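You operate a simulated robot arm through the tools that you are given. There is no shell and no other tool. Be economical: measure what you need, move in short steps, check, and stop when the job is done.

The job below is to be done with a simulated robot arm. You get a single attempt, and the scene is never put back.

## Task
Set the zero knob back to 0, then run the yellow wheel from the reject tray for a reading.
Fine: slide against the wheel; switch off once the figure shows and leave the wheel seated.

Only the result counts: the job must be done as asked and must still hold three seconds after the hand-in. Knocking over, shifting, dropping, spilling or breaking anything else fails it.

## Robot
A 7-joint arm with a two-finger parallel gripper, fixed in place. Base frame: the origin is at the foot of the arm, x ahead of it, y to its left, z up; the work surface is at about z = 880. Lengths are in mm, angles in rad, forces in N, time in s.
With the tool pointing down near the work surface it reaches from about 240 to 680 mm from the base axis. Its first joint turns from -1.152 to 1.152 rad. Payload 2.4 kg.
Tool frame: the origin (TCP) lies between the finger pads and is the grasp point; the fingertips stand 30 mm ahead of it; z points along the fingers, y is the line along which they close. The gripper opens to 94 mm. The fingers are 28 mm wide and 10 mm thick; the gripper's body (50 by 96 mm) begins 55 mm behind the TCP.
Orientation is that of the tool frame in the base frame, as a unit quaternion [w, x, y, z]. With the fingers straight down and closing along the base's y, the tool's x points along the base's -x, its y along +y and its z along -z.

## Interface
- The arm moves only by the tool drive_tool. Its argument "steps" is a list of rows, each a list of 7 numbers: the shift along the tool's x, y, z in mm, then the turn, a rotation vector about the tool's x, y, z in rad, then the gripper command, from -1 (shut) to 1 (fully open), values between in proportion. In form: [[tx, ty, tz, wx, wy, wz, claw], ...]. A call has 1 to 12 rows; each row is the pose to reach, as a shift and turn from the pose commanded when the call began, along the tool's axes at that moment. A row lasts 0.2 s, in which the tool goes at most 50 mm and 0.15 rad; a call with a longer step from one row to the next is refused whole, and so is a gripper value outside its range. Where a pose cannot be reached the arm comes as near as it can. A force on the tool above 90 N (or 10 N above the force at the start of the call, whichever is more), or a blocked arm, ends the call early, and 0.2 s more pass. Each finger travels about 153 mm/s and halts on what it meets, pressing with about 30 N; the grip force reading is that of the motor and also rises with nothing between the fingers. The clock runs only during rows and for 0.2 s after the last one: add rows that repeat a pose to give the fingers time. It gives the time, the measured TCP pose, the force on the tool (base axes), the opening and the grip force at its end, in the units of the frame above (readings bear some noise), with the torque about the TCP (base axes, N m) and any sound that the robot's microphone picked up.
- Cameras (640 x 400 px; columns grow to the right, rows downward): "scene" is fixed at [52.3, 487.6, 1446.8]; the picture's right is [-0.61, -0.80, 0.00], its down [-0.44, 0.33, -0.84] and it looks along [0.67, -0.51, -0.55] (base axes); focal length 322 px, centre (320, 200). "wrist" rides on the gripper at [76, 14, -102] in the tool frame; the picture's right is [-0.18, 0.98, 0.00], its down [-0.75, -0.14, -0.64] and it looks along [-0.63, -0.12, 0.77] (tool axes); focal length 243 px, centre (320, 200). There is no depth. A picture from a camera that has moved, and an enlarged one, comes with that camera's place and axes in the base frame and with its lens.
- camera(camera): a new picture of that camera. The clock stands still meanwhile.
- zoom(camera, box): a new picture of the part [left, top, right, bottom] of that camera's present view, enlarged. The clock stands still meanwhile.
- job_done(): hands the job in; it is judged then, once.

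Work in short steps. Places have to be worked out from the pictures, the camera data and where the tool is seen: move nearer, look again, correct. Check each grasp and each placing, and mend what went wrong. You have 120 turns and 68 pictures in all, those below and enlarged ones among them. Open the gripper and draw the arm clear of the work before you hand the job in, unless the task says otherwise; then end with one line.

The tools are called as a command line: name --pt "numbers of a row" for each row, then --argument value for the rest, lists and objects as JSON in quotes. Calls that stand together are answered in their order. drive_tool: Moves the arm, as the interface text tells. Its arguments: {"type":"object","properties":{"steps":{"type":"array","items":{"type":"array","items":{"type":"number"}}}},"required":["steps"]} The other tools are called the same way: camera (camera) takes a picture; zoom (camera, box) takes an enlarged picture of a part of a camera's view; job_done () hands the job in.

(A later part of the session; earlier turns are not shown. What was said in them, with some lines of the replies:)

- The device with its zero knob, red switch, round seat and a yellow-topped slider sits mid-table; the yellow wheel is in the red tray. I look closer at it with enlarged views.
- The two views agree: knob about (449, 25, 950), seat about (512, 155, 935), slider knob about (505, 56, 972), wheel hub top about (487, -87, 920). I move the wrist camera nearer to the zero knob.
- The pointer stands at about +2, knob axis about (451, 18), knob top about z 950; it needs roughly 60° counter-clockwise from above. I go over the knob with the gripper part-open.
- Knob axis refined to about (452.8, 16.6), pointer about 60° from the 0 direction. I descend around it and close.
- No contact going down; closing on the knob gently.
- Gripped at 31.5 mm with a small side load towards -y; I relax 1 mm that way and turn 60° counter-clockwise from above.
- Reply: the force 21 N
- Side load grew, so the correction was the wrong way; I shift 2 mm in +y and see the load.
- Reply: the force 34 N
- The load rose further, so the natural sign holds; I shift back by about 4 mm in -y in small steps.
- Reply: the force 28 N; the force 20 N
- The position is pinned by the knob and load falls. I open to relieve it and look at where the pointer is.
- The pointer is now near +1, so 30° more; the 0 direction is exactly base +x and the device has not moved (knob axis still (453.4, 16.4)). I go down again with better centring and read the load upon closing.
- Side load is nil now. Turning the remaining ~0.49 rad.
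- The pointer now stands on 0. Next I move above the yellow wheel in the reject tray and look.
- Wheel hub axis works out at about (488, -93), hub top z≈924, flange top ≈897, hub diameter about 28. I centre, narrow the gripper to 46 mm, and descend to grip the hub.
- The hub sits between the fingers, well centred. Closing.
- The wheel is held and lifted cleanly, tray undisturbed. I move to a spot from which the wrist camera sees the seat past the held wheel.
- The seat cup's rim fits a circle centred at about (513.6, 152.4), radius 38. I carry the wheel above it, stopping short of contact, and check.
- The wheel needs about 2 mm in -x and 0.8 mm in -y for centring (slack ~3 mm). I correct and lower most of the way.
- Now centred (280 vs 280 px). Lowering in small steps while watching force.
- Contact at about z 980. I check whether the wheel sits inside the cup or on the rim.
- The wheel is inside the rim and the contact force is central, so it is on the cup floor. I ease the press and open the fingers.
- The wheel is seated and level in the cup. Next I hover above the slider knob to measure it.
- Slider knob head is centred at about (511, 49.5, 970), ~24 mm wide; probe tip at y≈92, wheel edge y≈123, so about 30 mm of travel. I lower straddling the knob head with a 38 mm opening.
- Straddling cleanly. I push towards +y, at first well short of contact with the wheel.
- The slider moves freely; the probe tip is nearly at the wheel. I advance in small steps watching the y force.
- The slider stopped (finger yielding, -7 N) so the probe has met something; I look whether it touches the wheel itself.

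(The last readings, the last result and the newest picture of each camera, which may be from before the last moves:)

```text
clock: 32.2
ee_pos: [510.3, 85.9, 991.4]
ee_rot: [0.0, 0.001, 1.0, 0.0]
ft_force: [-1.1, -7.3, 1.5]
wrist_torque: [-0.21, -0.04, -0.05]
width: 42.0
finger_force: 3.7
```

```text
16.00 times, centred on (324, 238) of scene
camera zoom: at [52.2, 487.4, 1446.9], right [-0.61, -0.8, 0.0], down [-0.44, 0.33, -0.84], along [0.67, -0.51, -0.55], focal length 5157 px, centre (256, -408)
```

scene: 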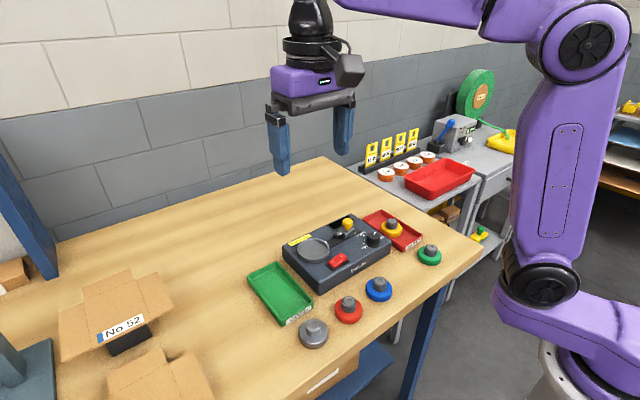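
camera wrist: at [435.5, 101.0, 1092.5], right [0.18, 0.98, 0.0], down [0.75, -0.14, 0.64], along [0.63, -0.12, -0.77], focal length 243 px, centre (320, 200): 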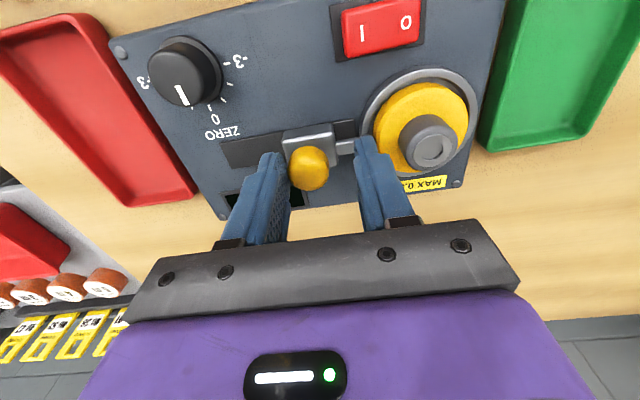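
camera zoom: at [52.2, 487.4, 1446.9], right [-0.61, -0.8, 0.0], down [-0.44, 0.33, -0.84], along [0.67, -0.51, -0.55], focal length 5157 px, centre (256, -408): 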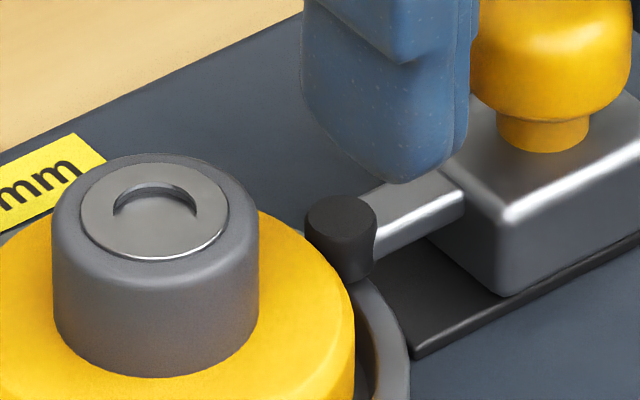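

The tip appears to touch the wheel's rim. I back the fingers off 6 mm (within the straddle gap), lift, and look from above.

drive_tool --pt "0 -4 0 0 0 0 -0.19" --pt "0 -7 0 0 0 0 -0.19" --pt "0 -7 -25 0 0 0 -0.19" --pt "0 -7 -60 0 0 0 -0.19" --pt "0 -7 -60 0 0 0 -0.19"

zoom --camera "wrist" --box '[260, 80, 452, 200]'

```text
clock: 33.4
ee_pos: [511.8, 80.3, 1052.4]
ee_rot: [0.0, 0.0, 1.0, 0.001]
ft_force: [0.4, 0.0, 0.0]
wrist_torque: [-0.02, -0.01, 0.01]
width: 38.0
finger_force: 0.0
```

```text
3.33 times, centred on (356, 140) of wrist
camera zoom: at [435.6, 94.2, 1153.6], right [0.18, 0.98, 0.0], down [0.75, -0.14, 0.64], along [0.63, -0.12, -0.77], focal length 809 px, centre (200, 400)
```

zoom: 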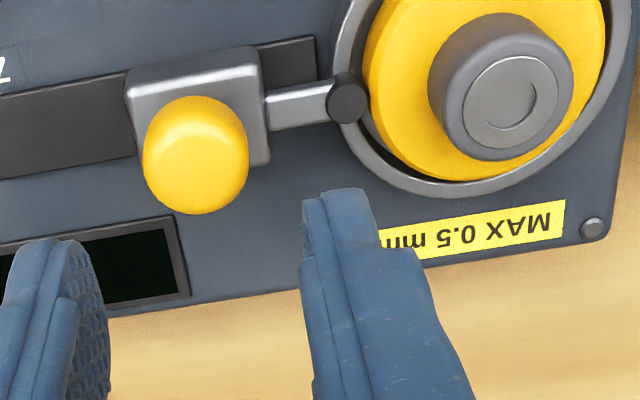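

The probe rests against the wheel. The rocker's "I" end is at about (451, 117), "O" end at (450, 143). I close the fingers and go above the I end.

drive_tool --pt "20 12 0 0 0 0 -0.6" --pt "40 24 0 0 0 0 -1" --pt "60 34.4 0 0 0 0 -1" --pt "60 34.4 30 0 0 0 -1" --pt "60 34.4 55 0 0 0 -1" --pt "60 34.4 60 0 0 0 -1"

zoom --camera "scene" --box '[290, 220, 386, 280]'

camera --camera "wrist"

```text
clock: 34.8
ee_pos: [451.4, 113.7, 991.0]
ee_rot: [-0.001, 0.001, 1.0, 0.0]
ft_force: [-0.4, 0.0, 0.3]
wrist_torque: [0.0, 0.0, -0.02]
width: 0.1
finger_force: 29.7
```

```text
6.67 times, centred on (338, 250) of scene
camera zoom: at [52.3, 487.6, 1446.8], right [-0.61, -0.8, 0.0], down [-0.44, 0.33, -0.84], along [0.67, -0.51, -0.55], focal length 2149 px, centre (200, -133)
```

zoom: 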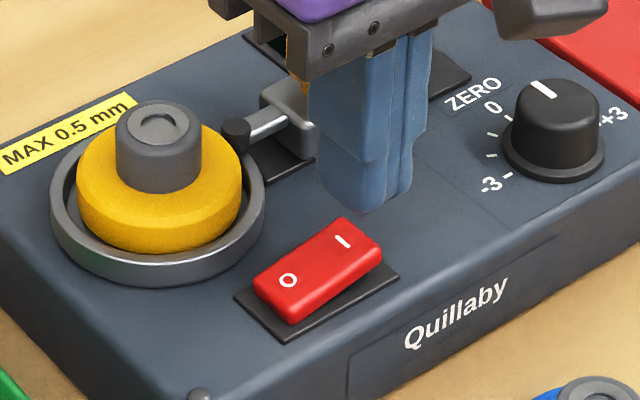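

```text
24 pictures are left
camera wrist: at [374.9, 128.8, 1092.4], right [0.18, 0.98, 0.0], down [0.75, -0.14, 0.64], along [0.63, -0.12, -0.77], focal length 243 px, centre (320, 200)
```

wrist: 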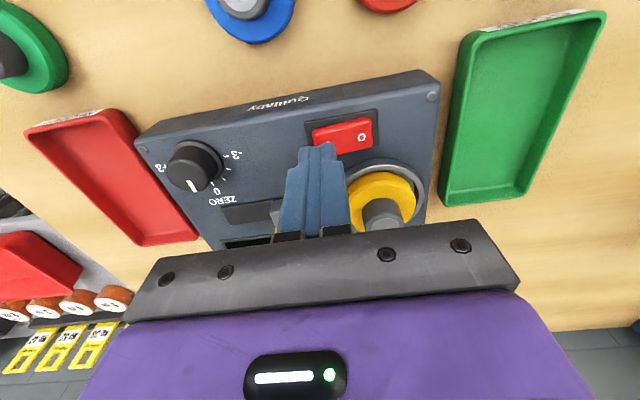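

The fingertips stand right above the I end. Pressing down slowly.

drive_tool --pt "0 0 3 0 0 0 -1" --pt "0 0 6 0 0 0 -1" --pt "0 0 8 0 0 0 -1" --pt "0 0 10 0 0 0 -1" --pt "0 0 12 0 0 0 -1"

```text
clock: 36.0
ee_pos: [451.5, 114.3, 979.9]
ee_rot: [-0.001, 0.0, 1.0, 0.0]
ft_force: [0.4, 0.2, -0.7]
wrist_torque: [-0.02, -0.01, -0.03]
width: 0.0
finger_force: 29.8
```

drive_tool --pt "0 0 1.5 0 0 0 -1" --pt "0 0 3 0 0 0 -1" --pt "0 0 4 0 0 0 -1"

```text
clock: 36.8
ee_pos: [451.2, 114.2, 975.2]
ee_rot: [0.0, -0.001, 1.0, 0.0]
ft_force: [0.7, -1.0, 0.6]
wrist_torque: [0.0, 0.0, 0.01]
width: 0.0
finger_force: 29.9
```

No contact yet at tip z≈945; continuing down carefully.

drive_tool --pt "0 0 1 0 0 0 -1" --pt "0 0 2 0 0 0 -1" --pt "0 0 3 0 0 0 -1"

zoom --camera "scene" --box '[290, 220, 386, 280]'

```text
clock: 37.6
ee_pos: [450.4, 114.0, 972.5]
ee_rot: [0.0, 0.0, 1.0, 0.0]
ft_force: [-0.5, 0.6, -0.7]
wrist_torque: [0.02, 0.01, 0.0]
width: 0.1
finger_force: 29.9
```

```text
6.67 times, centred on (338, 250) of scene
camera zoom: at [52.3, 487.6, 1446.8], right [-0.61, -0.8, 0.0], down [-0.44, 0.33, -0.84], along [0.67, -0.51, -0.55], focal length 2149 px, centre (200, -133)
```

zoom: 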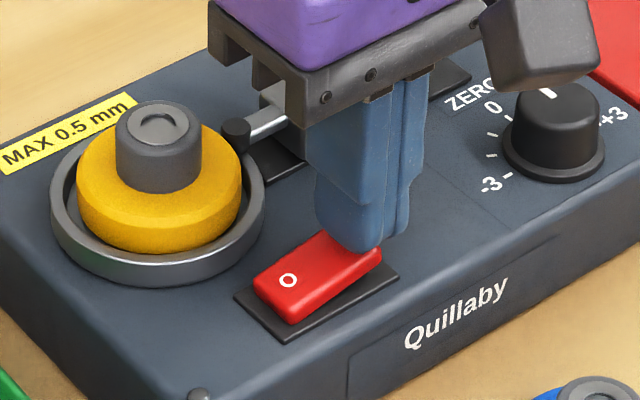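

drive_tool --pt "0 0 1 0 0 0 -1" --pt "0 0 2 0 0 0 -1" --pt "0 0 3 0 0 0 -1"

drive_tool --pt "0 0 0.7 0 0 0 -1" --pt "0 0 1.4 0 0 0 -1" --pt "0 0 2 0 0 0 -1"

```text
clock: 38.4
ee_pos: [450.4, 114.1, 969.7]
ee_rot: [0.0, 0.0, 1.0, 0.0]
ft_force: [0.6, -0.2, 0.9]
wrist_torque: [-0.01, -0.02, 0.01]
width: 0.0
finger_force: 29.9
```

```text
clock: 39.2
ee_pos: [449.8, 114.6, 967.9]
ee_rot: [0.0, 0.0, 1.0, 0.0]
ft_force: [-0.2, 0.3, 0.2]
wrist_torque: [0.0, 0.03, 0.03]
width: 0.1
finger_force: 29.9
```

zoom --camera "scene" --box '[322, 240, 370, 270]'

drive_tool --pt "0 0 0.7 0 0 0 -1" --pt "0 0 1.4 0 0 0 -1" --pt "0 0 2 0 0 0 -1"

```text
13.33 times, centred on (346, 255) of scene
camera zoom: at [52.3, 487.6, 1446.8], right [-0.61, -0.8, 0.0], down [-0.44, 0.33, -0.84], along [0.67, -0.51, -0.55], focal length 4298 px, centre (-27, -533)
```

zoom: 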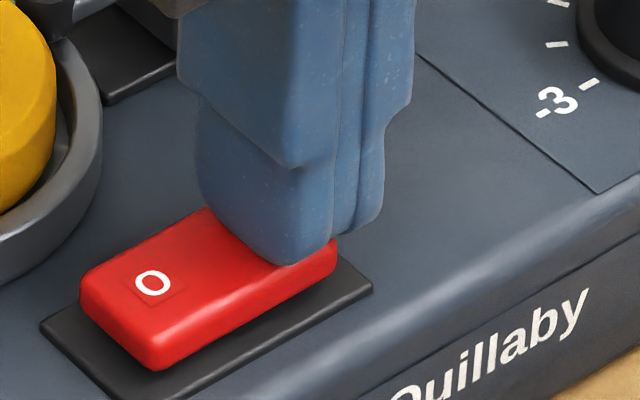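

```text
clock: 40.0
ee_pos: [450.5, 114.9, 967.2]
ee_rot: [0.001, 0.0, 1.0, 0.001]
ft_force: [-8.5, -0.1, 28.3]
wrist_torque: [0.25, 0.23, 0.07]
width: 0.0
finger_force: 29.8
```

Firm contact (28 N) with the torque hinting the load is off-centre. I lift to see the rocker's state and the display.

drive_tool --pt "0 0 -10 0 0 0 -1" --pt "0 0 -40 0 0 0 -1" --pt "10 0 -70 0 0 0 -1" --pt "10 0 -70 0 0 0 -1"

zoom --camera "scene" --box '[290, 200, 386, 280]'

camera --camera "wrist"

```text
clock: 41.0
ee_pos: [442.0, 115.3, 1034.6]
ee_rot: [-0.001, 0.0, 1.0, 0.0]
ft_force: [-0.4, -0.3, 0.1]
wrist_torque: [-0.02, 0.02, -0.01]
width: 0.0
finger_force: 30.4
```

```text
5.00 times, centred on (338, 240) of scene
camera zoom: at [52.2, 487.6, 1446.8], right [-0.61, -0.8, 0.0], down [-0.44, 0.33, -0.84], along [0.67, -0.51, -0.55], focal length 1612 px, centre (230, 0)
```

zoom: 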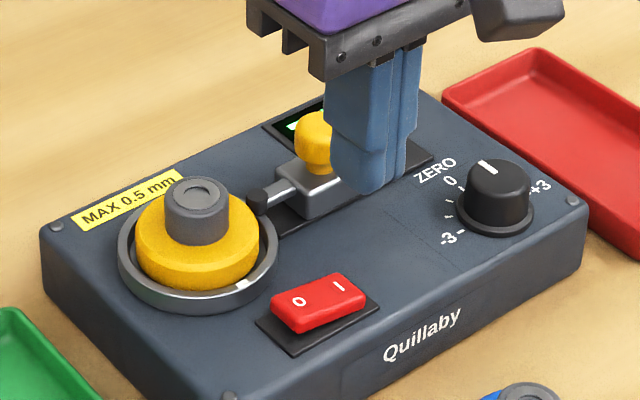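

```text
20 pictures are left
camera wrist: at [366.2, 130.6, 1136.7], right [0.18, 0.98, 0.0], down [0.75, -0.14, 0.64], along [0.63, -0.12, -0.77], focal length 243 px, centre (320, 200)
```

wrist: 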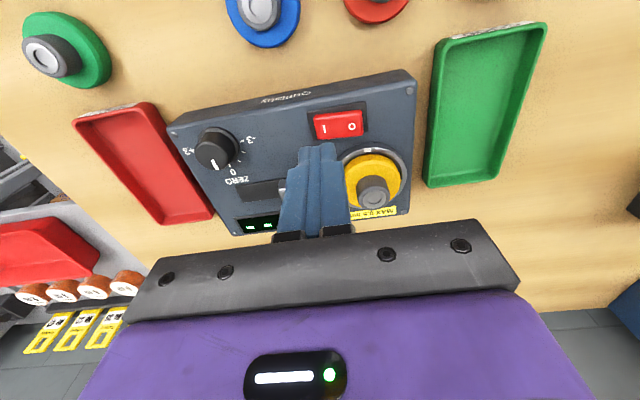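

The switch is on: the cup is turning and the display is lit. I move above the O end and look at the display.

drive_tool --pt "-4 15 0 0 0 0 -1" --pt "-8 32 0 0 0 0 -1" --pt "-8 32 25 0 0 0 -1" --pt "-8 32 45 0 0 0 -1" --pt "-8 32 45 0 0 0 -1"

camera --camera "wrist"

zoom --camera "scene" --box '[290, 200, 386, 280]'

```text
clock: 42.2
ee_pos: [449.5, 145.5, 991.8]
ee_rot: [-0.001, -0.001, 1.0, 0.0]
ft_force: [-0.3, -0.6, -0.5]
wrist_torque: [-0.01, -0.05, -0.03]
width: 0.2
finger_force: 29.9
```

```text
19 pictures are left
camera wrist: at [373.7, 160.5, 1093.0], right [0.18, 0.98, 0.0], down [0.75, -0.14, 0.64], along [0.63, -0.12, -0.77], focal length 243 px, centre (320, 200)
```

wrist: 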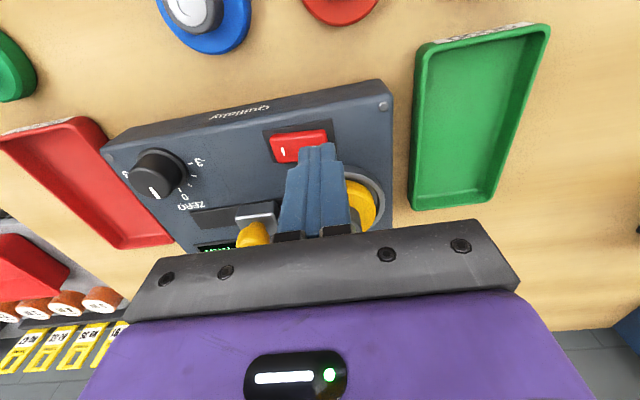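

```text
5.00 times, centred on (338, 240) of scene
camera zoom: at [52.3, 487.6, 1446.8], right [-0.61, -0.8, 0.0], down [-0.44, 0.33, -0.84], along [0.67, -0.51, -0.55], focal length 1612 px, centre (230, 0)
```

zoom: 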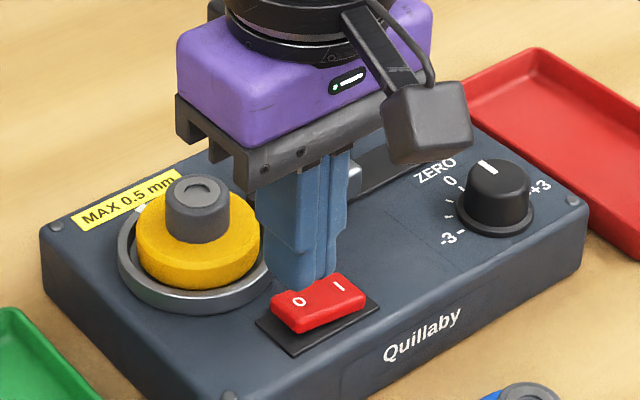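

zoom --camera "wrist" --box '[185, 225, 265, 265]'

```text
8.00 times, centred on (225, 245) of wrist
camera zoom: at [373.7, 160.5, 1093.0], right [0.18, 0.98, 0.0], down [0.75, -0.14, 0.64], along [0.63, -0.12, -0.77], focal length 1941 px, centre (1080, -160)
```

zoom: 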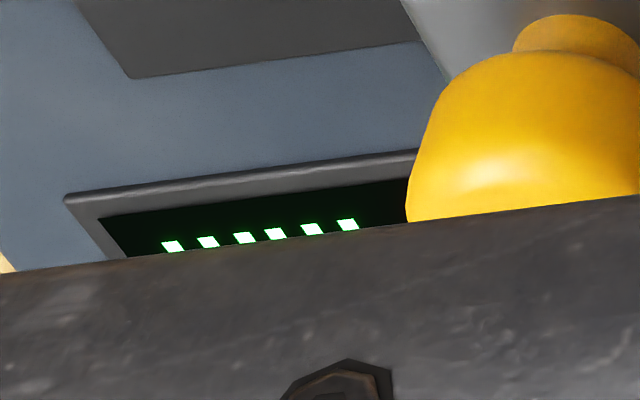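

The display is partly hidden; I rise and step towards the base for a full view of it.

drive_tool --pt "0 0 -30 0 0 0 -1" --pt "15 -10 -60 0 0 0 -1" --pt "30 -20 -80 0 0 0 -1" --pt "30 -20 -80 0 0 0 -1"

camera --camera "wrist"

zoom --camera "scene" --box '[325, 205, 375, 245]'

```text
clock: 43.2
ee_pos: [421.0, 126.1, 1071.7]
ee_rot: [0.0, 0.0, 1.0, 0.0]
ft_force: [0.2, -0.8, 1.0]
wrist_torque: [0.01, 0.03, -0.03]
width: 0.0
finger_force: 30.1
```

```text
16 pictures are left
camera wrist: at [344.6, 140.8, 1172.8], right [0.18, 0.98, 0.0], down [0.75, -0.14, 0.64], along [0.63, -0.12, -0.77], focal length 243 px, centre (320, 200)
```

wrist: 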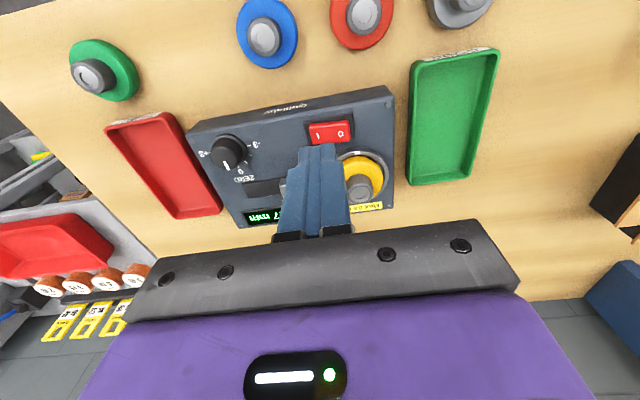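

```text
10.00 times, centred on (350, 225) of scene
camera zoom: at [52.2, 487.6, 1446.8], right [-0.61, -0.8, 0.0], down [-0.44, 0.33, -0.84], along [0.67, -0.51, -0.55], focal length 3223 px, centre (20, -50)
```

zoom: 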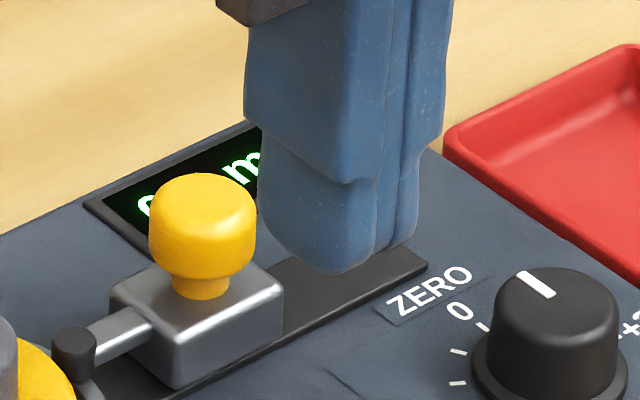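

A figure in "mm" shows on the display. I go back over the O end and press it, as low as the I press took.

drive_tool --pt "-30 20 0 0 0 0 -1" --pt "-30 20 40 0 0 0 -1" --pt "-30 20 80 0 0 0 -1" --pt "-30 20 96 0 0 0 -1" --pt "-30 20 101 0 0 0 -1" --pt "-30 20 103 0 0 0 -1"

drive_tool --pt "0 0 0.7 0 0 0 -1" --pt "0 0 1.4 0 0 0 -1" --pt "0 0 2 0 0 0 -1"

```text
clock: 44.6
ee_pos: [449.1, 145.3, 966.6]
ee_rot: [0.0, 0.0, 1.0, -0.001]
ft_force: [-0.4, -1.1, 0.6]
wrist_torque: [-0.03, 0.01, 0.0]
width: 0.0
finger_force: 29.8
```

```text
clock: 45.4
ee_pos: [449.5, 146.4, 966.3]
ee_rot: [0.001, 0.0, 1.0, 0.0]
ft_force: [-7.2, -1.6, 23.7]
wrist_torque: [-0.28, 0.17, -0.05]
width: 0.1
finger_force: 30.2
```

Same feel as the previous press, mirrored. Lifting clear to verify.

drive_tool --pt "0 0 -10 0 0 0 -1" --pt "0 0 -50 0 0 0 -1" --pt "20 0 -95 0 0 0 -0.5" --pt "60 0 -120 0 0 0 0" --pt "90 0 -140 0 0 0 0.3" --pt "90 0 -140 0 0 0 0.3"

zoom --camera "scene" --box '[282, 195, 410, 275]'

camera --camera "wrist"

```text
clock: 46.8
ee_pos: [359.0, 145.8, 1106.4]
ee_rot: [0.0, 0.0, 1.0, 0.0]
ft_force: [0.4, -1.2, 0.2]
wrist_torque: [-0.02, 0.01, -0.01]
width: 61.1
finger_force: 0.0
```

```text
5.00 times, centred on (346, 235) of scene
camera zoom: at [52.2, 487.6, 1446.8], right [-0.61, -0.8, 0.0], down [-0.44, 0.33, -0.84], along [0.67, -0.51, -0.55], focal length 1612 px, centre (190, 25)
```

zoom: 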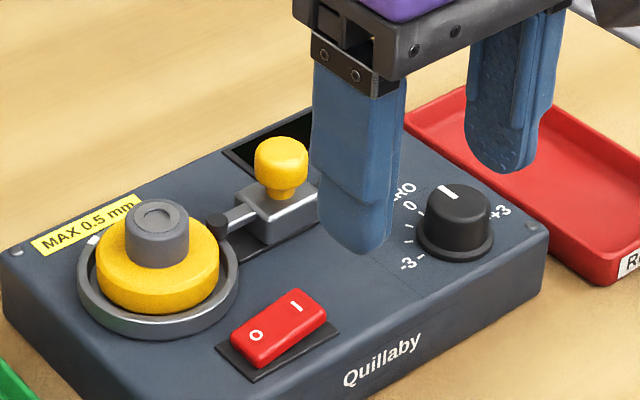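

```text
13 pictures are left
camera wrist: at [283.4, 159.8, 1207.4], right [0.18, 0.98, 0.0], down [0.75, -0.14, 0.64], along [0.63, -0.12, -0.77], focal length 243 px, centre (320, 200)
```

wrist: 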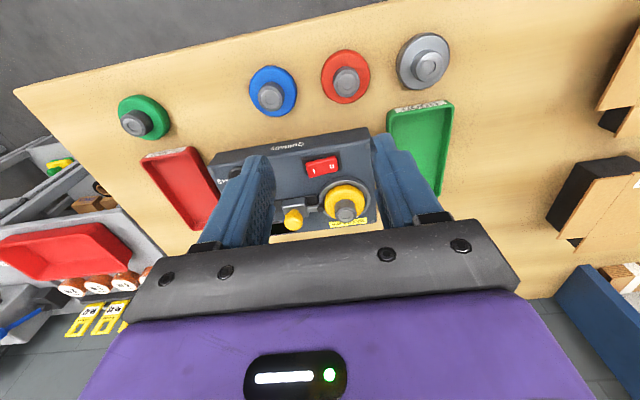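

Switch is off, the cup is still and the display dark; the wheel sits in the cup with the probe against it, and the zero knob stands at 0. The gripper is open and clear, so I hand in.

job_done

```text
The job is handed in.
```

The zero knob is back at 0. I ran the yellow wheel with the slide against it until a figure in mm showed (partly hidden, so I couldn't read its value), then switched off and left the wheel seated.
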